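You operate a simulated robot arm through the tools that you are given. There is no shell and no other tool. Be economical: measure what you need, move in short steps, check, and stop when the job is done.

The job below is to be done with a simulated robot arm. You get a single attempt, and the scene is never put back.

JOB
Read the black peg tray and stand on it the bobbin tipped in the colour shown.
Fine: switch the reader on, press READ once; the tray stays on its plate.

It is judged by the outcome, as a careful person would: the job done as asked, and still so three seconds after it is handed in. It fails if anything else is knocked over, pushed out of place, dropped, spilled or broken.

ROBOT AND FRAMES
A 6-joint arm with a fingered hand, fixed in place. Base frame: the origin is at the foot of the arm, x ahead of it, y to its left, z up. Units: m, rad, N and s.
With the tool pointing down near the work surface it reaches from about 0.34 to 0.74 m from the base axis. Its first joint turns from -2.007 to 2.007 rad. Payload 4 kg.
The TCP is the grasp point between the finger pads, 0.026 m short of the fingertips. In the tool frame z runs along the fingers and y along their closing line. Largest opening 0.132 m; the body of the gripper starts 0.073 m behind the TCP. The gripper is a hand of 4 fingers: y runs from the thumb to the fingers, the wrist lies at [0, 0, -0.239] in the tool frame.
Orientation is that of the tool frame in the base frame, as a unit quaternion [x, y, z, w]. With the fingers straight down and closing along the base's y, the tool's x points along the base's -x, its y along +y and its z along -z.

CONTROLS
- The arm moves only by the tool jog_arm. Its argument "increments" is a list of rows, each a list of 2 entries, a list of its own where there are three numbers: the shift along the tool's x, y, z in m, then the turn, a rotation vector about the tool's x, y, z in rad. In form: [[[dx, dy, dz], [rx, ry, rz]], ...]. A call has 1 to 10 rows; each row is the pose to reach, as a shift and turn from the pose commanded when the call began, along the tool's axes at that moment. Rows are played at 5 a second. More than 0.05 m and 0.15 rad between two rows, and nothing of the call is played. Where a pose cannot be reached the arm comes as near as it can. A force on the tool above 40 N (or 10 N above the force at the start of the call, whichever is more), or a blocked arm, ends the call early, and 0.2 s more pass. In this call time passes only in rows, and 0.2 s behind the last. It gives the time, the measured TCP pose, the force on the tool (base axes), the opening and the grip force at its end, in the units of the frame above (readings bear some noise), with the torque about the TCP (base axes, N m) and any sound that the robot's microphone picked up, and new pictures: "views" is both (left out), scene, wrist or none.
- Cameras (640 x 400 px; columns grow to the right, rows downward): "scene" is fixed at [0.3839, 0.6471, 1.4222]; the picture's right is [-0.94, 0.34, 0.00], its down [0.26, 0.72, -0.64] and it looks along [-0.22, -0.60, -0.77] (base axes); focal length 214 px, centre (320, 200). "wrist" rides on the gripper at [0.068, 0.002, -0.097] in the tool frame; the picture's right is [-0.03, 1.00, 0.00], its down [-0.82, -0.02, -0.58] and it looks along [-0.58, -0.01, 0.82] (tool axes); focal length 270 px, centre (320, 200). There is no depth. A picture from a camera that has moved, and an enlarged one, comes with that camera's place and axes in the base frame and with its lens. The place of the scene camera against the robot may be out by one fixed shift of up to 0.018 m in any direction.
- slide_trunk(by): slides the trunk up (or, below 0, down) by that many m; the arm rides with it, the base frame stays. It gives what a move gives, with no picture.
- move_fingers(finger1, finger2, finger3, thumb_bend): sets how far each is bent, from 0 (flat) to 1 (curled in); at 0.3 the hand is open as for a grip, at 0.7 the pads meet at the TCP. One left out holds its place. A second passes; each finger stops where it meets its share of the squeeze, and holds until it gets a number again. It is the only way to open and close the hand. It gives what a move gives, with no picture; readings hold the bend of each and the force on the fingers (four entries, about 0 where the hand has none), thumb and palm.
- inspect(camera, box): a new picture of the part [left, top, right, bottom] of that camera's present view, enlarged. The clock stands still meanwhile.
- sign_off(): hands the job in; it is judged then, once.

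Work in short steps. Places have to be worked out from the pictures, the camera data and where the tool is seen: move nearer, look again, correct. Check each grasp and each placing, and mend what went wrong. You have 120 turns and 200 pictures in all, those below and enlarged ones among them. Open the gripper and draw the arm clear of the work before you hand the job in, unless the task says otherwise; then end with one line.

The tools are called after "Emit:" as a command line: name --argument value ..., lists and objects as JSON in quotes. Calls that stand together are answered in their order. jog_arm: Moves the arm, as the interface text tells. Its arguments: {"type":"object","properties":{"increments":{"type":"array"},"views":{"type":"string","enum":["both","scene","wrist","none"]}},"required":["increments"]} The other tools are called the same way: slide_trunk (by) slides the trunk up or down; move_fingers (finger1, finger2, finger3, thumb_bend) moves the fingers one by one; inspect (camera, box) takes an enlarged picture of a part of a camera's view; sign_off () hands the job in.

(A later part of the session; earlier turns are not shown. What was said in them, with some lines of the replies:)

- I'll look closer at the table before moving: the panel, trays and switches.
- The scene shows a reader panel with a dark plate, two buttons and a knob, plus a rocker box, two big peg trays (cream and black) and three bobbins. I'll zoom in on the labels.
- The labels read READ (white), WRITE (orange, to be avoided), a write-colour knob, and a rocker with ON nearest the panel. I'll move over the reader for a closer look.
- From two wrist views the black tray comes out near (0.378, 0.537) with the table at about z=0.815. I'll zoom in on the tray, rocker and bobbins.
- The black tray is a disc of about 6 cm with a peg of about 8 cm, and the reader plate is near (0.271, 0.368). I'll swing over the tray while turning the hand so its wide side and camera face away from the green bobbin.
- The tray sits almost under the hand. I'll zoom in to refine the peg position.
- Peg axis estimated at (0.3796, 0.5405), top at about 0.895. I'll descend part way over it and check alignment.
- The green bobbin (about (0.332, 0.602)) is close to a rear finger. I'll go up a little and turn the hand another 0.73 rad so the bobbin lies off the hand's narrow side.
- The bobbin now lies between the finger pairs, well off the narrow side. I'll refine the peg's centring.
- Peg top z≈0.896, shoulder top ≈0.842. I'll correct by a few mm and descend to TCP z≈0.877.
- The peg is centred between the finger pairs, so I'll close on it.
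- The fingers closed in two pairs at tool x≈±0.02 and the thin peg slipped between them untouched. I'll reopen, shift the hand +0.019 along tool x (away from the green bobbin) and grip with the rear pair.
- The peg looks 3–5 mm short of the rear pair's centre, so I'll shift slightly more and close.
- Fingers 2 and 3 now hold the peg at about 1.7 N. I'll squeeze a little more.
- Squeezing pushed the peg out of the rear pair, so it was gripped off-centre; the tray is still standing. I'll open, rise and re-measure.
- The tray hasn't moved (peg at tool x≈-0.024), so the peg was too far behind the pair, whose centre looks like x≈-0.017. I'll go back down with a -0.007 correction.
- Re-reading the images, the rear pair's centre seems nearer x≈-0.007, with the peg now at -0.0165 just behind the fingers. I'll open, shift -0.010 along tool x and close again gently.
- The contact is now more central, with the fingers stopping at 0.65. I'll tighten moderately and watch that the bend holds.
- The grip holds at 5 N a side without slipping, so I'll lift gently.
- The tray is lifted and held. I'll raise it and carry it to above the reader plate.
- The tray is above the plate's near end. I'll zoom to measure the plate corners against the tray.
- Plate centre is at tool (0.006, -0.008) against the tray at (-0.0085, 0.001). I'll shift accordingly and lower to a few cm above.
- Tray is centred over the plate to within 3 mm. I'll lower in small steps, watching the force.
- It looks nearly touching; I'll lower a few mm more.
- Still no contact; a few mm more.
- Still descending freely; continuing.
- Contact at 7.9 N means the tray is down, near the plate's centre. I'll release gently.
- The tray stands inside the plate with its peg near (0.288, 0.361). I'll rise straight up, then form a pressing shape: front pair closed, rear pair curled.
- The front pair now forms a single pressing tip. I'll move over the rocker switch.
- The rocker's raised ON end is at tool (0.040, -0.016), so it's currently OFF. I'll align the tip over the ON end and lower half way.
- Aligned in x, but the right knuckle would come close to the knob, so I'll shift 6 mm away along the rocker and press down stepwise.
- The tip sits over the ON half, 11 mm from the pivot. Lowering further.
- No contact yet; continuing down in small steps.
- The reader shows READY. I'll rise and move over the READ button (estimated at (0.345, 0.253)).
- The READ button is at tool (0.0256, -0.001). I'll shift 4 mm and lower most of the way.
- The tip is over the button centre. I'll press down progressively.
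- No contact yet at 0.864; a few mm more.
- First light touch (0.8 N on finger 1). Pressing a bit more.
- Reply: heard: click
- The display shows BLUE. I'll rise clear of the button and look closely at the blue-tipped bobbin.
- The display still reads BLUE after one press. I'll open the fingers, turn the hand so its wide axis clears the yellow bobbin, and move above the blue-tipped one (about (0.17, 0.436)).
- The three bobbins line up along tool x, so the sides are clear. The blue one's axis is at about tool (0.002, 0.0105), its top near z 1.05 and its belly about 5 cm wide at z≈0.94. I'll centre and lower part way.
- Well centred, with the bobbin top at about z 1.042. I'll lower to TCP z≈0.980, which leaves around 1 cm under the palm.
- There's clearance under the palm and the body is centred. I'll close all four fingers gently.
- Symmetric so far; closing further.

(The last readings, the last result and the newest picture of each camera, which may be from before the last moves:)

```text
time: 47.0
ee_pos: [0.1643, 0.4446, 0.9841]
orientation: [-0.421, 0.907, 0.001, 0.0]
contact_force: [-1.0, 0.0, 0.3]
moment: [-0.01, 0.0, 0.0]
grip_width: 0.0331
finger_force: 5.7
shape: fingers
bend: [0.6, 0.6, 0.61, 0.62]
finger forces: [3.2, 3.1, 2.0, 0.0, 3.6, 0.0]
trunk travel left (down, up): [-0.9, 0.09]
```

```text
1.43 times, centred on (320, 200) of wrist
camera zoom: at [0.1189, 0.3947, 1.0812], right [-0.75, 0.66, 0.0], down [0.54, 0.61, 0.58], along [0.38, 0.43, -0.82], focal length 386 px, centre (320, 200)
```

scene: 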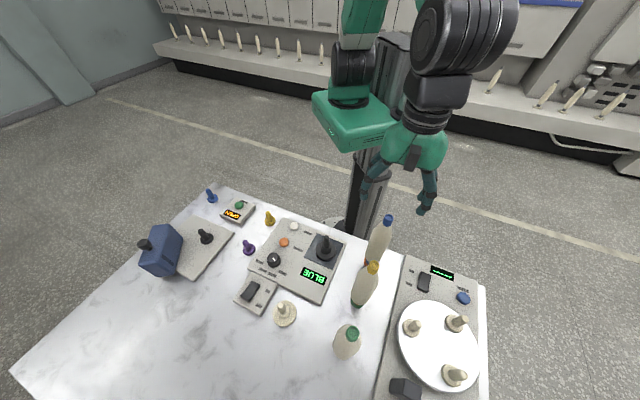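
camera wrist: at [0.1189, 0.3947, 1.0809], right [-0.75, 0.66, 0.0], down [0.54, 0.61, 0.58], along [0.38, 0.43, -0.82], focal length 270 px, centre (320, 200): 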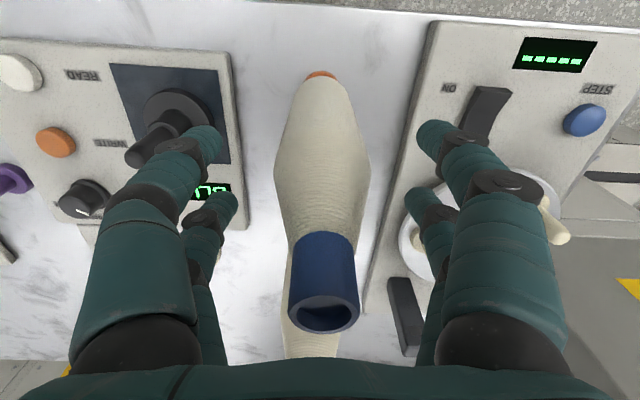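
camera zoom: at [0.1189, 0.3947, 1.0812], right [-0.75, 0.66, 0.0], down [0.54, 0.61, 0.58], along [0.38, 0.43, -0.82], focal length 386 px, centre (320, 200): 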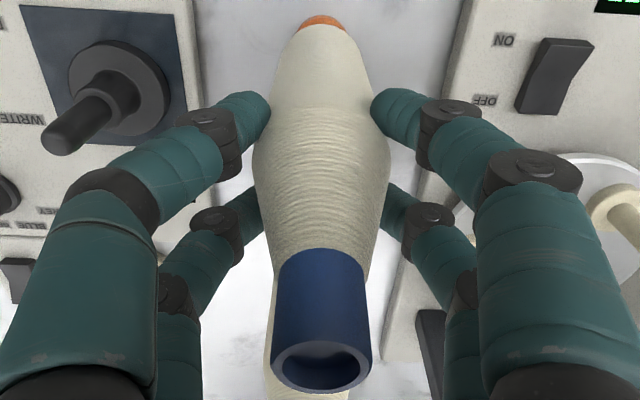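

All four fingers touch evenly. I'll tighten a little, then lift slightly to test.

Emit:
move_fingers --finger1 0.68 --finger2 0.68 --finger3 0.68 --thumb_bend 0.68

Emit:
jog_arm --increments '[[[0, 0, -0.008], [0, 0, 0]], [[0, 0, -0.02], [0, 0, 0]]]' --views "wrist"

Emit:
inspect --camera "scene" --box '[340, 190, 440, 290]'

```text
time: 48.0
ee_pos: [0.1645, 0.4462, 0.9839]
orientation: [-0.421, 0.907, 0.001, -0.001]
contact_force: [-0.1, 0.7, 0.3]
moment: [0.0, -0.02, 0.0]
grip_width: 0.0318
finger_force: 11.7
shape: fingers
bend: [0.59, 0.6, 0.62, 0.64]
finger forces: [6.0, 6.3, 4.3, 0.0, 7.3, 0.1]
trunk travel left (down, up): [-0.9, 0.09]
```

```text
time: 48.6
ee_pos: [0.1631, 0.4471, 1.0022]
orientation: [-0.421, 0.907, 0.0, 0.001]
contact_force: [0.1, 0.0, -0.8]
moment: [-0.02, 0.01, -0.03]
grip_width: 0.0318
finger_force: 12.9
shape: fingers
bend: [0.59, 0.6, 0.62, 0.64]
finger forces: [6.0, 6.5, 4.3, 0.1, 7.3, 0.0]
trunk travel left (down, up): [-0.9, 0.09]
camera wrist: at [0.1181, 0.3948, 1.1002], right [-0.75, 0.66, 0.0], down [0.54, 0.61, 0.58], along [0.38, 0.43, -0.82], focal length 270 px, centre (320, 200)
```

wrist: 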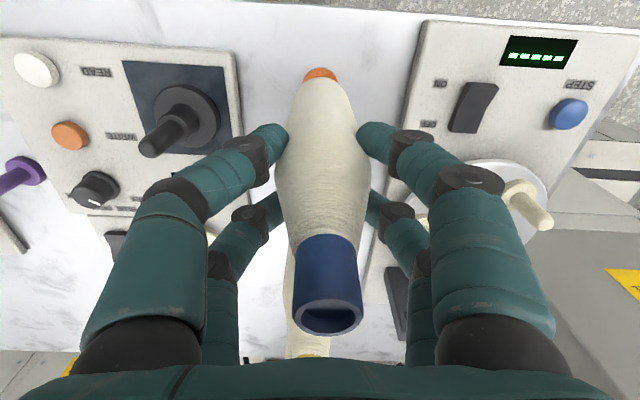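

```text
4.00 times, centred on (390, 240) of scene
camera zoom: at [0.3839, 0.6471, 1.4222], right [-0.94, 0.34, 0.0], down [0.26, 0.72, -0.64], along [-0.22, -0.6, -0.77], focal length 858 px, centre (40, 40)
```

zoom: 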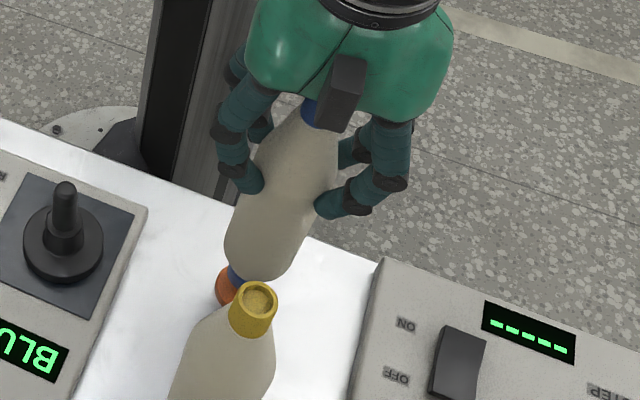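

The cap shifted slightly in the hand view, so I'll compare it up close before lifting on.

Emit:
inspect --camera "wrist" --box '[160, 60, 480, 340]'

Emit:
inspect --camera "scene" --box '[370, 235, 420, 285]'

```text
1.43 times, centred on (320, 200) of wrist
camera zoom: at [0.1181, 0.3948, 1.1002], right [-0.75, 0.66, 0.0], down [0.54, 0.61, 0.58], along [0.38, 0.43, -0.82], focal length 386 px, centre (320, 200)
```

zoom: 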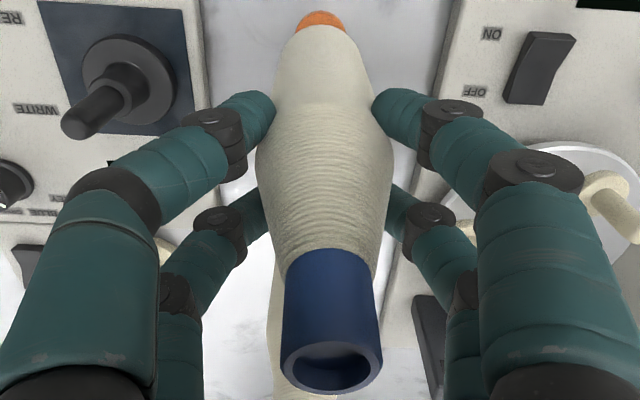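

```text
8.00 times, centred on (395, 260) of scene
camera zoom: at [0.3839, 0.6471, 1.4222], right [-0.94, 0.34, 0.0], down [0.26, 0.72, -0.64], along [-0.22, -0.6, -0.77], focal length 1716 px, centre (-280, -280)
```

zoom: 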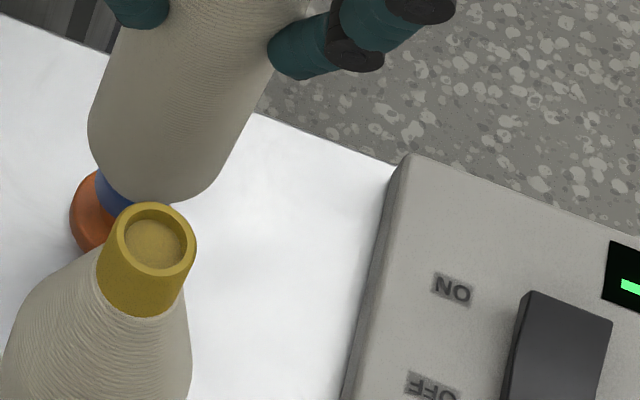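

The bobbin is held firmly and nearly upright. From a shared view, the tray peg lies at tool (-0.019, -0.131) from the bobbin's spot, so I'll lift well clear and carry it over.

Emit:
jog_arm --increments '[[[0, 0, -0.04], [0, 0, 0]], [[0, 0, -0.08], [0, 0, 0]], [[0, 0, -0.112], [0, 0, 0]], [[-0.004, -0.03, -0.112], [0, 0, 0]], [[-0.009, -0.065, -0.112], [0, 0, 0]], [[-0.014, -0.1, -0.112], [0, 0, 0]], [[-0.019, -0.131, -0.112], [0, 0, 0]]]'

Emit:
inspect --camera "scene" --box '[280, 180, 370, 270]'

Emit:
inspect --camera "wrist" --box '[240, 40, 400, 200]'

```text
time: 50.2
ee_pos: [0.2768, 0.3747, 1.1137]
orientation: [-0.422, 0.907, 0.0, 0.001]
contact_force: [0.4, 0.1, -2.1]
moment: [0.02, 0.02, 0.02]
grip_width: 0.0317
finger_force: 11.9
shape: fingers
bend: [0.6, 0.6, 0.62, 0.64]
finger forces: [6.2, 6.4, 4.6, 0.0, 7.3, 0.0]
trunk travel left (down, up): [-0.9, 0.09]
camera wrist: at [0.2303, 0.3242, 1.2099], right [-0.75, 0.66, 0.0], down [0.54, 0.61, 0.58], along [0.38, 0.43, -0.82], focal length 270 px, centre (320, 200)
```

scene: 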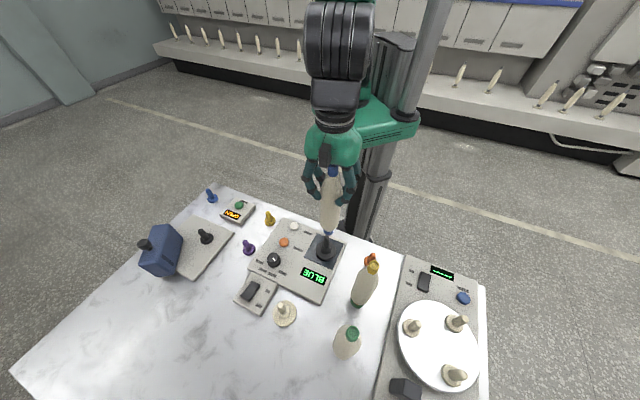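
wrist: 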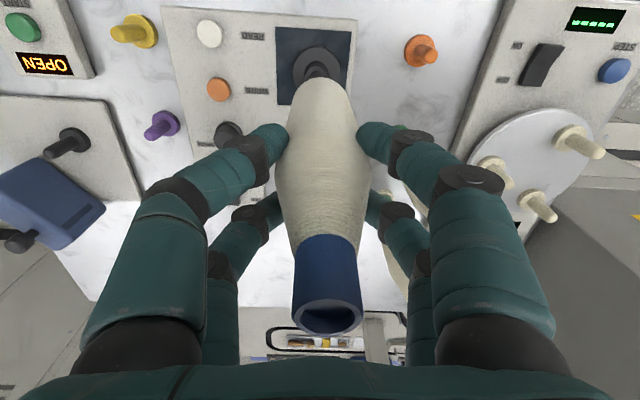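

```text
4.44 times, centred on (325, 225) of scene
camera zoom: at [0.3839, 0.6471, 1.4222], right [-0.94, 0.34, 0.0], down [0.26, 0.72, -0.64], along [-0.22, -0.6, -0.77], focal length 953 px, centre (298, 89)
```

zoom: 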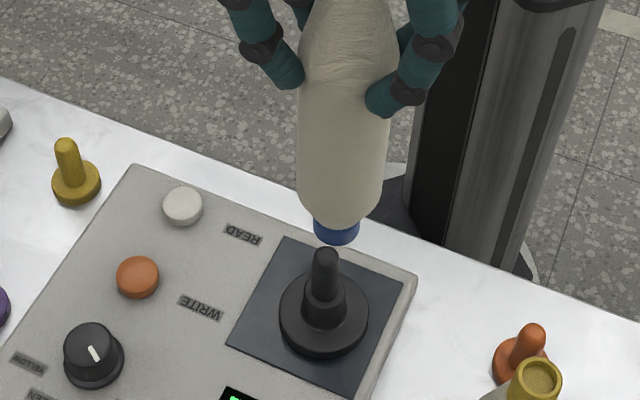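

```text
2.50 times, centred on (320, 120) of wrist
camera zoom: at [0.2303, 0.3242, 1.2099], right [-0.75, 0.66, 0.0], down [0.54, 0.61, 0.58], along [0.38, 0.43, -0.82], focal length 676 px, centre (320, 400)
```

zoom: 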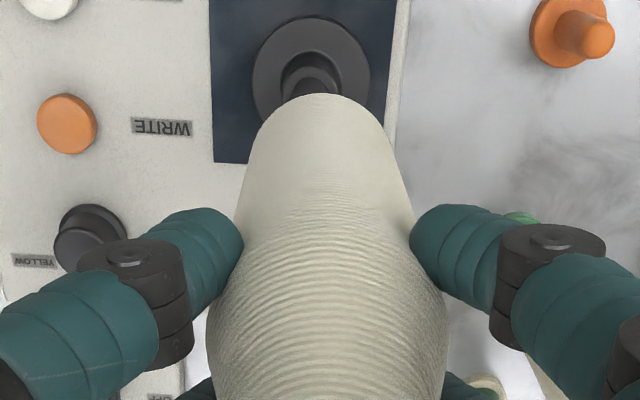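

The bobbin had been standing on an orange peg tray, which stays in place. That gives a direct reference, so I'll measure both trays in this same wrist view.

Emit:
inspect --camera "wrist" --box '[270, 10, 450, 110]'

Emit:
inspect --camera "scene" --box '[290, 215, 390, 295]'

```text
3.56 times, centred on (360, 60) of wrist
camera zoom: at [0.2303, 0.3242, 1.2099], right [-0.75, 0.66, 0.0], down [0.54, 0.61, 0.58], along [0.38, 0.43, -0.82], focal length 961 px, centre (178, 698)
```

zoom: 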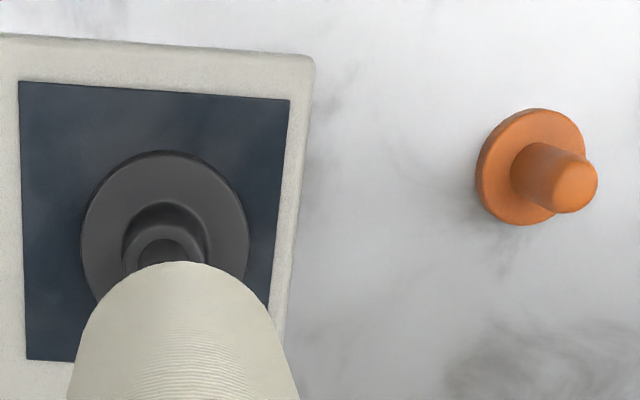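

```text
5.00 times, centred on (340, 255) of scene
camera zoom: at [0.3839, 0.6471, 1.4222], right [-0.94, 0.34, 0.0], down [0.26, 0.72, -0.64], along [-0.22, -0.6, -0.77], focal length 1072 px, centre (220, -75)
```

zoom: 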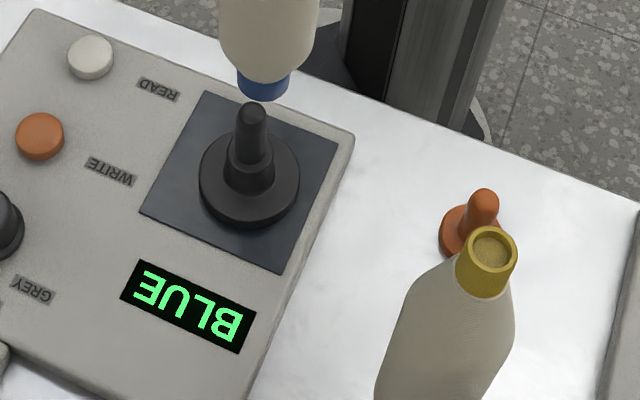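

Both trays measure out so that the bobbin axis should be over the black peg within about 1 mm, but the scene view hints at a slight sideways offset. I'll zoom in on the gap.

Emit:
inspect --camera "scene" --box '[305, 185, 355, 265]'

Emit:
inspect --camera "wrist" --box '[230, 40, 410, 350]'

```text
5.00 times, centred on (330, 225) of scene
camera zoom: at [0.3839, 0.6471, 1.4222], right [-0.94, 0.34, 0.0], down [0.26, 0.72, -0.64], along [-0.22, -0.6, -0.77], focal length 1072 px, centre (270, 75)
```

zoom: 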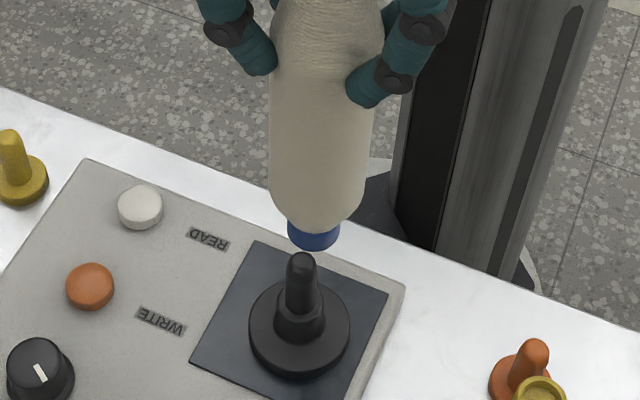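

```text
1.29 times, centred on (320, 195) of wrist
camera zoom: at [0.2303, 0.3242, 1.2099], right [-0.75, 0.66, 0.0], down [0.54, 0.61, 0.58], along [0.38, 0.43, -0.82], focal length 349 px, centre (320, 206)
```

zoom: 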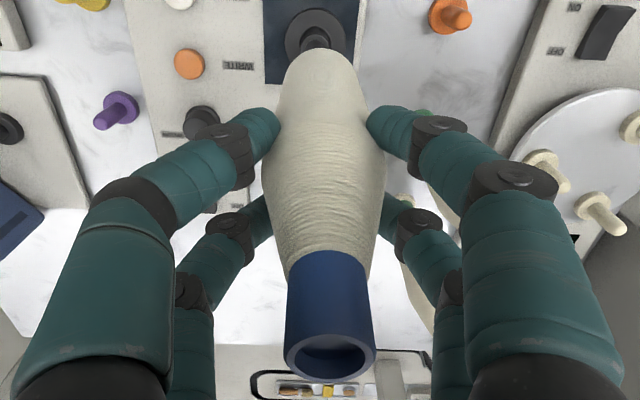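

Both views now agree that the bobbin bottom sits about 4.5 mm too far in tool +y. I'll correct that and lower to just above the peg tip.

Emit:
jog_arm --increments '[[[0.001, -0.0045, 0], [0, 0, 0]], [[0.001, -0.0045, 0.012], [0, 0, 0]]]' --views "none"

Emit:
inspect --camera "scene" --box '[310, 215, 350, 265]'

Emit:
inspect --camera "wrist" --box '[270, 10, 400, 110]'

```text
time: 50.8
ee_pos: [0.2779, 0.3713, 1.1027]
orientation: [-0.422, 0.907, 0.0, 0.0]
contact_force: [-0.4, -0.3, -0.7]
moment: [0.0, 0.02, -0.01]
grip_width: 0.0315
finger_force: 12.3
shape: fingers
bend: [0.6, 0.6, 0.62, 0.64]
finger forces: [6.2, 6.5, 4.6, 0.0, 7.1, 0.1]
trunk travel left (down, up): [-0.9, 0.09]
```

```text
8.00 times, centred on (330, 240) of scene
camera zoom: at [0.3839, 0.6471, 1.4222], right [-0.94, 0.34, 0.0], down [0.26, 0.72, -0.64], along [-0.22, -0.6, -0.77], focal length 1716 px, centre (240, -120)
```

zoom: 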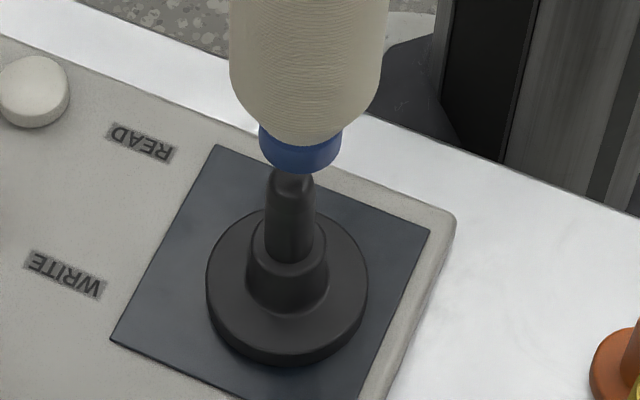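

```text
4.00 times, centred on (335, 60) of wrist
camera zoom: at [0.232, 0.3218, 1.1996], right [-0.75, 0.66, 0.0], down [0.54, 0.61, 0.58], along [0.38, 0.43, -0.82], focal length 1081 px, centre (260, 760)
```

zoom: 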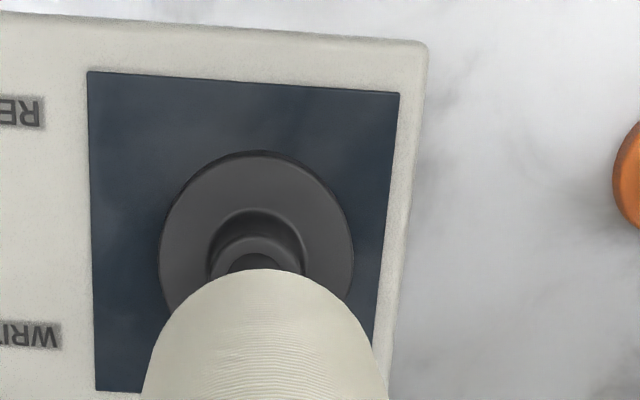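

The remaining offset is about 2 mm in tool y. I'll correct and lower onto the peg tip, watching force.

Emit:
jog_arm --increments '[[[0.0005, -0.002, 0.0], [0, 0, 0]], [[0.0005, -0.002, 0.012], [0, 0, 0]], [[0.0005, -0.002, 0.018], [0, 0, 0]]]' --views "none"

Emit:
inspect --camera "scene" --box '[310, 215, 350, 265]'

```text
time: 51.6
ee_pos: [0.2788, 0.3711, 1.0847]
orientation: [-0.421, 0.907, 0.0, 0.0]
contact_force: [0.1, 0.6, 0.5]
moment: [0.01, 0.01, 0.01]
grip_width: 0.0312
finger_force: 12.2
shape: fingers
bend: [0.6, 0.6, 0.62, 0.64]
finger forces: [6.3, 6.5, 4.6, 0.0, 7.3, 0.0]
trunk travel left (down, up): [-0.9, 0.09]
```

```text
8.00 times, centred on (330, 240) of scene
camera zoom: at [0.3839, 0.6471, 1.4222], right [-0.94, 0.34, 0.0], down [0.26, 0.72, -0.64], along [-0.22, -0.6, -0.77], focal length 1716 px, centre (240, -120)
```

zoom: 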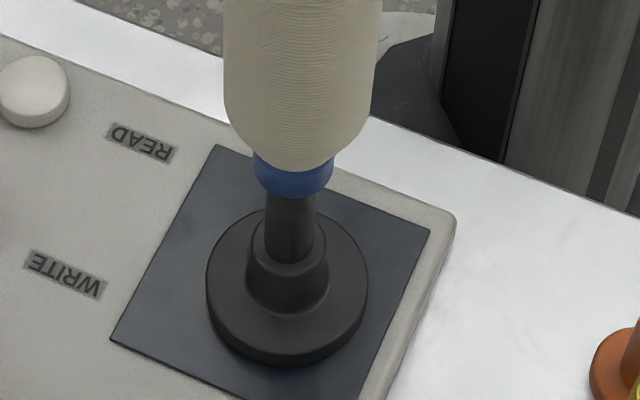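

Laterally aligned. Lowering gently through the peg-tip height.

Emit:
jog_arm --increments '[[[0, 0, 0.004], [0, 0, 0]], [[0, 0, 0.008], [0, 0, 0]], [[0, 0, 0.012], [0, 0, 0]]]' --views "none"

Emit:
inspect --camera "scene" --box '[310, 215, 350, 265]'

```text
time: 52.4
ee_pos: [0.2798, 0.3702, 1.0728]
orientation: [-0.421, 0.907, 0.0, 0.0]
contact_force: [0.2, -0.2, -1.4]
moment: [-0.04, -0.03, 0.02]
grip_width: 0.0313
finger_force: 12.2
shape: fingers
bend: [0.6, 0.6, 0.62, 0.64]
finger forces: [6.2, 6.4, 4.6, 0.1, 7.3, 0.0]
trunk travel left (down, up): [-0.9, 0.09]
```

```text
8.00 times, centred on (330, 240) of scene
camera zoom: at [0.3839, 0.6471, 1.4222], right [-0.94, 0.34, 0.0], down [0.26, 0.72, -0.64], along [-0.22, -0.6, -0.77], focal length 1716 px, centre (240, -120)
```

zoom: 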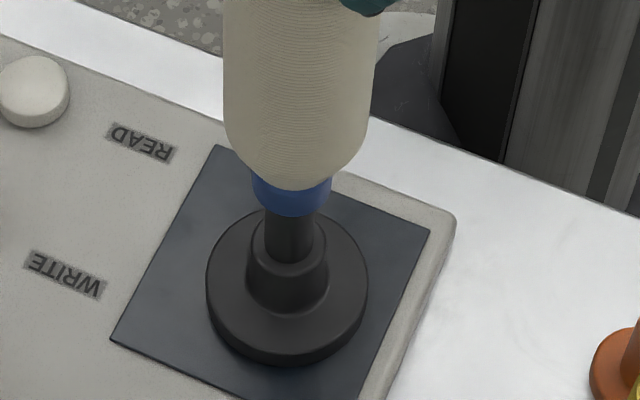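

No resistance; the tip appears to be entering. Continuing.

Emit:
jog_arm --increments '[[[0, 0, 0.004], [0, 0, 0]], [[0, 0, 0.008], [0, 0, 0]], [[0, 0, 0.012], [0, 0, 0]]]' --views "none"

Emit:
inspect --camera "scene" --box '[310, 215, 350, 265]'

```text
time: 53.2
ee_pos: [0.2781, 0.371, 1.0616]
orientation: [-0.421, 0.907, 0.0, 0.0]
contact_force: [0.0, -0.4, -1.6]
moment: [0.05, 0.01, 0.02]
grip_width: 0.0315
finger_force: 12.1
shape: fingers
bend: [0.6, 0.6, 0.62, 0.64]
finger forces: [6.1, 6.7, 4.7, 0.1, 7.2, 0.1]
trunk travel left (down, up): [-0.9, 0.09]
```

```text
8.00 times, centred on (330, 240) of scene
camera zoom: at [0.3839, 0.6471, 1.4222], right [-0.94, 0.34, 0.0], down [0.26, 0.72, -0.64], along [-0.22, -0.6, -0.77], focal length 1716 px, centre (240, -120)
```

zoom: 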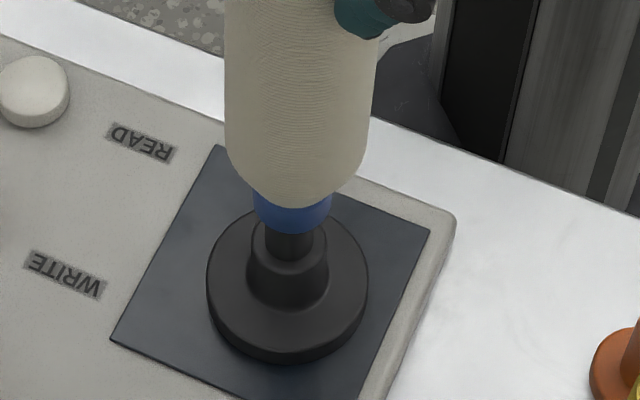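

The peg is inside the bobbin. Continuing down towards the shoulder.

Emit:
jog_arm --increments '[[[0, 0, 0.006], [0, 0, 0]], [[0, 0, 0.012], [0, 0, 0]], [[0, 0, 0.018], [0, 0, 0]]]' --views "none"

Emit:
inspect --camera "scene" --box '[310, 215, 350, 265]'

```text
time: 54.0
ee_pos: [0.2797, 0.3706, 1.0424]
orientation: [-0.421, 0.907, 0.0, 0.001]
contact_force: [0.6, 0.2, -1.7]
moment: [0.02, -0.01, 0.02]
grip_width: 0.0314
finger_force: 11.8
shape: fingers
bend: [0.6, 0.6, 0.62, 0.64]
finger forces: [6.1, 6.6, 4.7, 0.0, 7.1, 0.0]
trunk travel left (down, up): [-0.9, 0.09]
```

```text
8.00 times, centred on (330, 240) of scene
camera zoom: at [0.3839, 0.6471, 1.4222], right [-0.94, 0.34, 0.0], down [0.26, 0.72, -0.64], along [-0.22, -0.6, -0.77], focal length 1716 px, centre (240, -120)
```

zoom: 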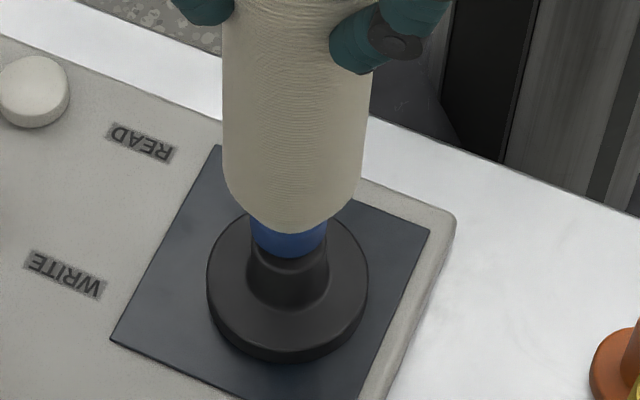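

Almost on the shoulder; I'll lower in fine steps until contact.

Emit:
jog_arm --increments '[[[0, 0, 0.002], [0, 0, 0]], [[0, 0, 0.004], [0, 0, 0]], [[0, 0, 0.006], [0, 0, 0]]]' --views "none"

Emit:
inspect --camera "scene" --box '[310, 215, 350, 265]'

```text
time: 54.8
ee_pos: [0.2812, 0.3694, 1.0364]
orientation: [-0.421, 0.907, 0.0, 0.0]
contact_force: [0.1, 0.1, -0.5]
moment: [0.04, 0.04, -0.04]
grip_width: 0.0314
finger_force: 12.0
shape: fingers
bend: [0.6, 0.6, 0.62, 0.64]
finger forces: [6.3, 6.7, 4.7, 0.0, 7.3, 0.0]
trunk travel left (down, up): [-0.9, 0.09]
```

```text
8.00 times, centred on (330, 240) of scene
camera zoom: at [0.3839, 0.6471, 1.4222], right [-0.94, 0.34, 0.0], down [0.26, 0.72, -0.64], along [-0.22, -0.6, -0.77], focal length 1716 px, centre (240, -120)
```

zoom: 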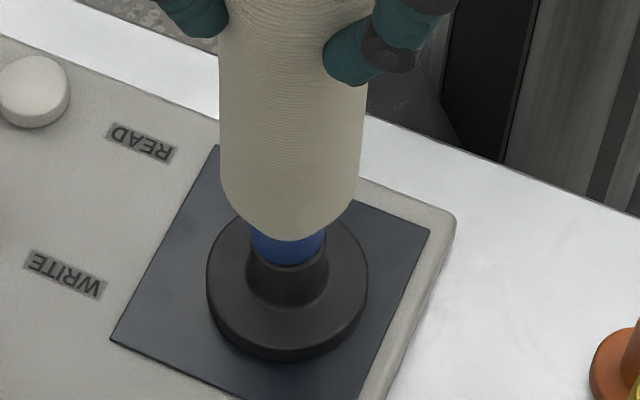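

Emit:
jog_arm --increments '[[[0, 0, 0.002], [0, 0, 0]], [[0, 0, 0.004], [0, 0, 0]]]' --views "none"

Emit:
inspect --camera "scene" --box '[310, 215, 350, 265]'

```text
time: 55.4
ee_pos: [0.2803, 0.3704, 1.0325]
orientation: [-0.422, 0.907, 0.001, 0.001]
contact_force: [0.1, -0.5, 7.7]
moment: [-0.04, 0.01, 0.04]
grip_width: 0.0313
finger_force: 14.5
shape: fingers
bend: [0.6, 0.61, 0.62, 0.64]
finger forces: [7.2, 7.2, 5.4, 0.0, 8.6, 0.0]
trunk travel left (down, up): [-0.9, 0.09]
```

```text
8.00 times, centred on (330, 240) of scene
camera zoom: at [0.3839, 0.6471, 1.4222], right [-0.94, 0.34, 0.0], down [0.26, 0.72, -0.64], along [-0.22, -0.6, -0.77], focal length 1716 px, centre (240, -120)
```

zoom: 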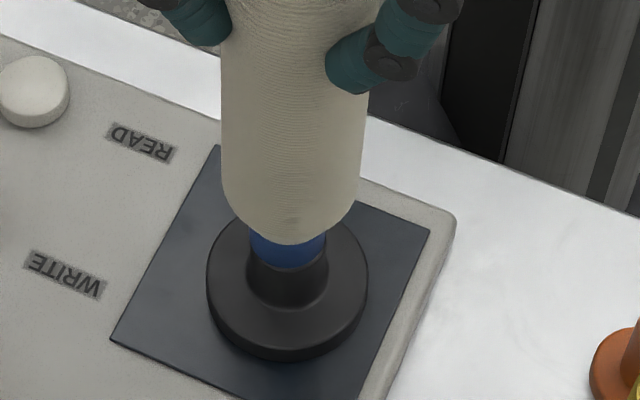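

It's seated on the peg's shoulder (7.7 N, tray still in place). I'll release in stages.

Emit:
move_fingers --finger1 0.58 --finger2 0.58 --finger3 0.58 --thumb_bend 0.58

Emit:
move_fingers --finger1 0.42 --finger2 0.42 --finger3 0.42 --thumb_bend 0.42

Emit:
inspect --camera "wrist" --box '[160, 40, 480, 340]'

Emit:
inspect --camera "scene" --box '[290, 165, 370, 275]'

```text
time: 56.4
ee_pos: [0.2796, 0.371, 1.0325]
orientation: [-0.421, 0.907, 0.0, 0.0]
contact_force: [0.7, -0.1, 0.3]
moment: [-0.02, 0.05, 0.0]
grip_width: 0.0416
finger_force: 0.0
shape: fingers
bend: [0.57, 0.57, 0.57, 0.57]
finger forces: [0.1, 0.0, 0.0, 0.1, 0.0, 0.0]
trunk travel left (down, up): [-0.9, 0.09]
```

```text
time: 57.4
ee_pos: [0.2804, 0.3703, 1.0328]
orientation: [-0.421, 0.907, 0.0, 0.0]
contact_force: [0.1, -0.6, -0.6]
moment: [-0.01, -0.01, 0.0]
grip_width: 0.0925
finger_force: 0.1
shape: fingers
bend: [0.42, 0.42, 0.42, 0.42]
finger forces: [0.0, 0.0, 0.0, 0.0, 0.0, 0.1]
trunk travel left (down, up): [-0.9, 0.09]
```

```text
1.33 times, centred on (320, 190) of wrist
camera zoom: at [0.2344, 0.3195, 1.1292], right [-0.75, 0.66, 0.0], down [0.54, 0.61, 0.58], along [0.38, 0.43, -0.82], focal length 360 px, centre (320, 213)
```

zoom: 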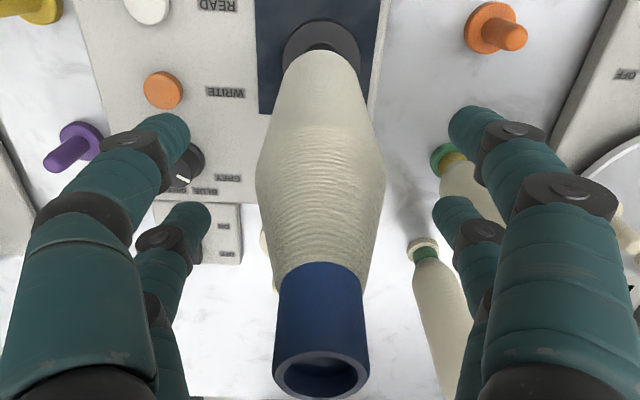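

```text
3.64 times, centred on (330, 220) of scene
camera zoom: at [0.3839, 0.6471, 1.4222], right [-0.94, 0.34, 0.0], down [0.26, 0.72, -0.64], along [-0.22, -0.6, -0.77], focal length 780 px, centre (284, 127)
```

zoom: 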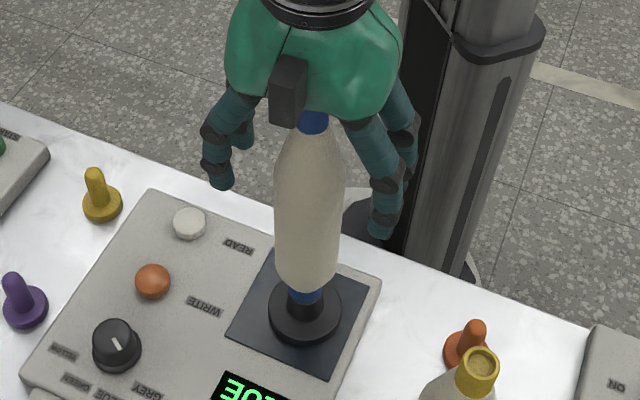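

The bobbin stands upright on its own and the fingers are clear. I'll withdraw straight up, then move back towards the start position.

Emit:
jog_arm --increments '[[[0, 0, -0.03], [0, 0, 0]], [[0, 0, -0.07], [0, 0, 0]], [[0, 0, -0.11], [0, 0, 0]], [[0, 0, -0.15], [0, 0, 0]], [[0, 0, -0.19], [0, 0, 0]], [[0.03, -0.03, -0.19], [0, 0, 0]], [[0.05, -0.07, -0.19], [0, 0, 0]], [[0.06, -0.11, -0.19], [0, 0, 0]]]'

Emit:
inspect --camera "scene" --box '[230, 180, 410, 370]'

```text
time: 59.2
ee_pos: [0.3254, 0.2569, 1.223]
orientation: [-0.422, 0.907, 0.0, 0.001]
contact_force: [-0.3, -0.4, 0.1]
moment: [0.04, 0.01, 0.0]
grip_width: 0.0928
finger_force: 0.1
shape: fingers
bend: [0.42, 0.42, 0.42, 0.42]
finger forces: [0.0, 0.0, 0.1, 0.0, 0.1, 0.1]
trunk travel left (down, up): [-0.9, 0.09]
camera wrist: at [0.2793, 0.2049, 1.3197], right [-0.75, 0.66, 0.0], down [0.54, 0.61, 0.58], along [0.38, 0.43, -0.82], focal length 270 px, centre (320, 200)
```

scene: 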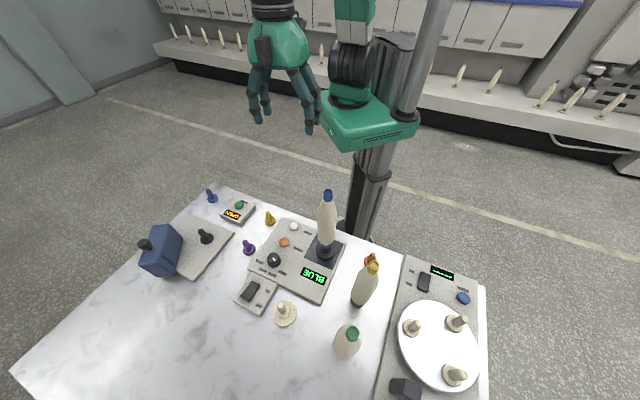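
wrist: 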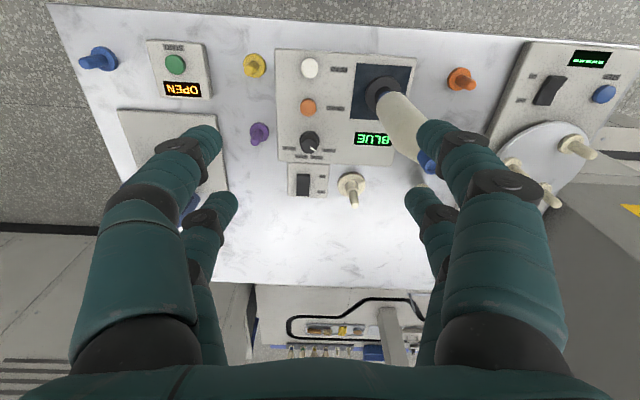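

```text
2.11 times, centred on (320, 275) of scene
camera zoom: at [0.3839, 0.6471, 1.4222], right [-0.94, 0.34, 0.0], down [0.26, 0.72, -0.64], along [-0.22, -0.6, -0.77], focal length 452 px, centre (320, 42)
```

zoom: 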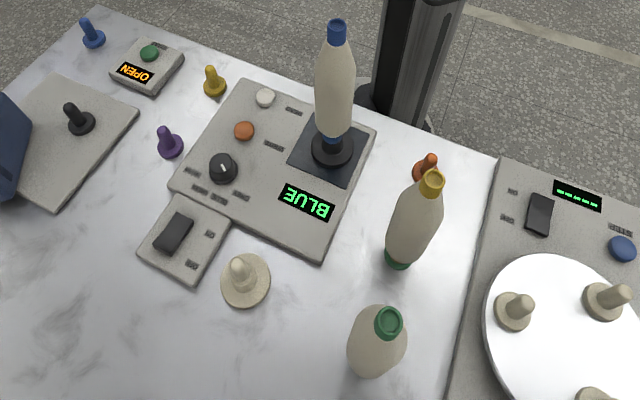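

The blue-tipped bobbin stands on the black tray, the tray is on its plate, and nothing else has moved. Handing in.

Emit:
sign_off

```text
The job is handed in.
```

I put the black peg tray on the reader and read it with one press of READ: it showed BLUE. The blue-tipped bobbin now stands on the tray, which is still on its plate, and nothing else was moved.
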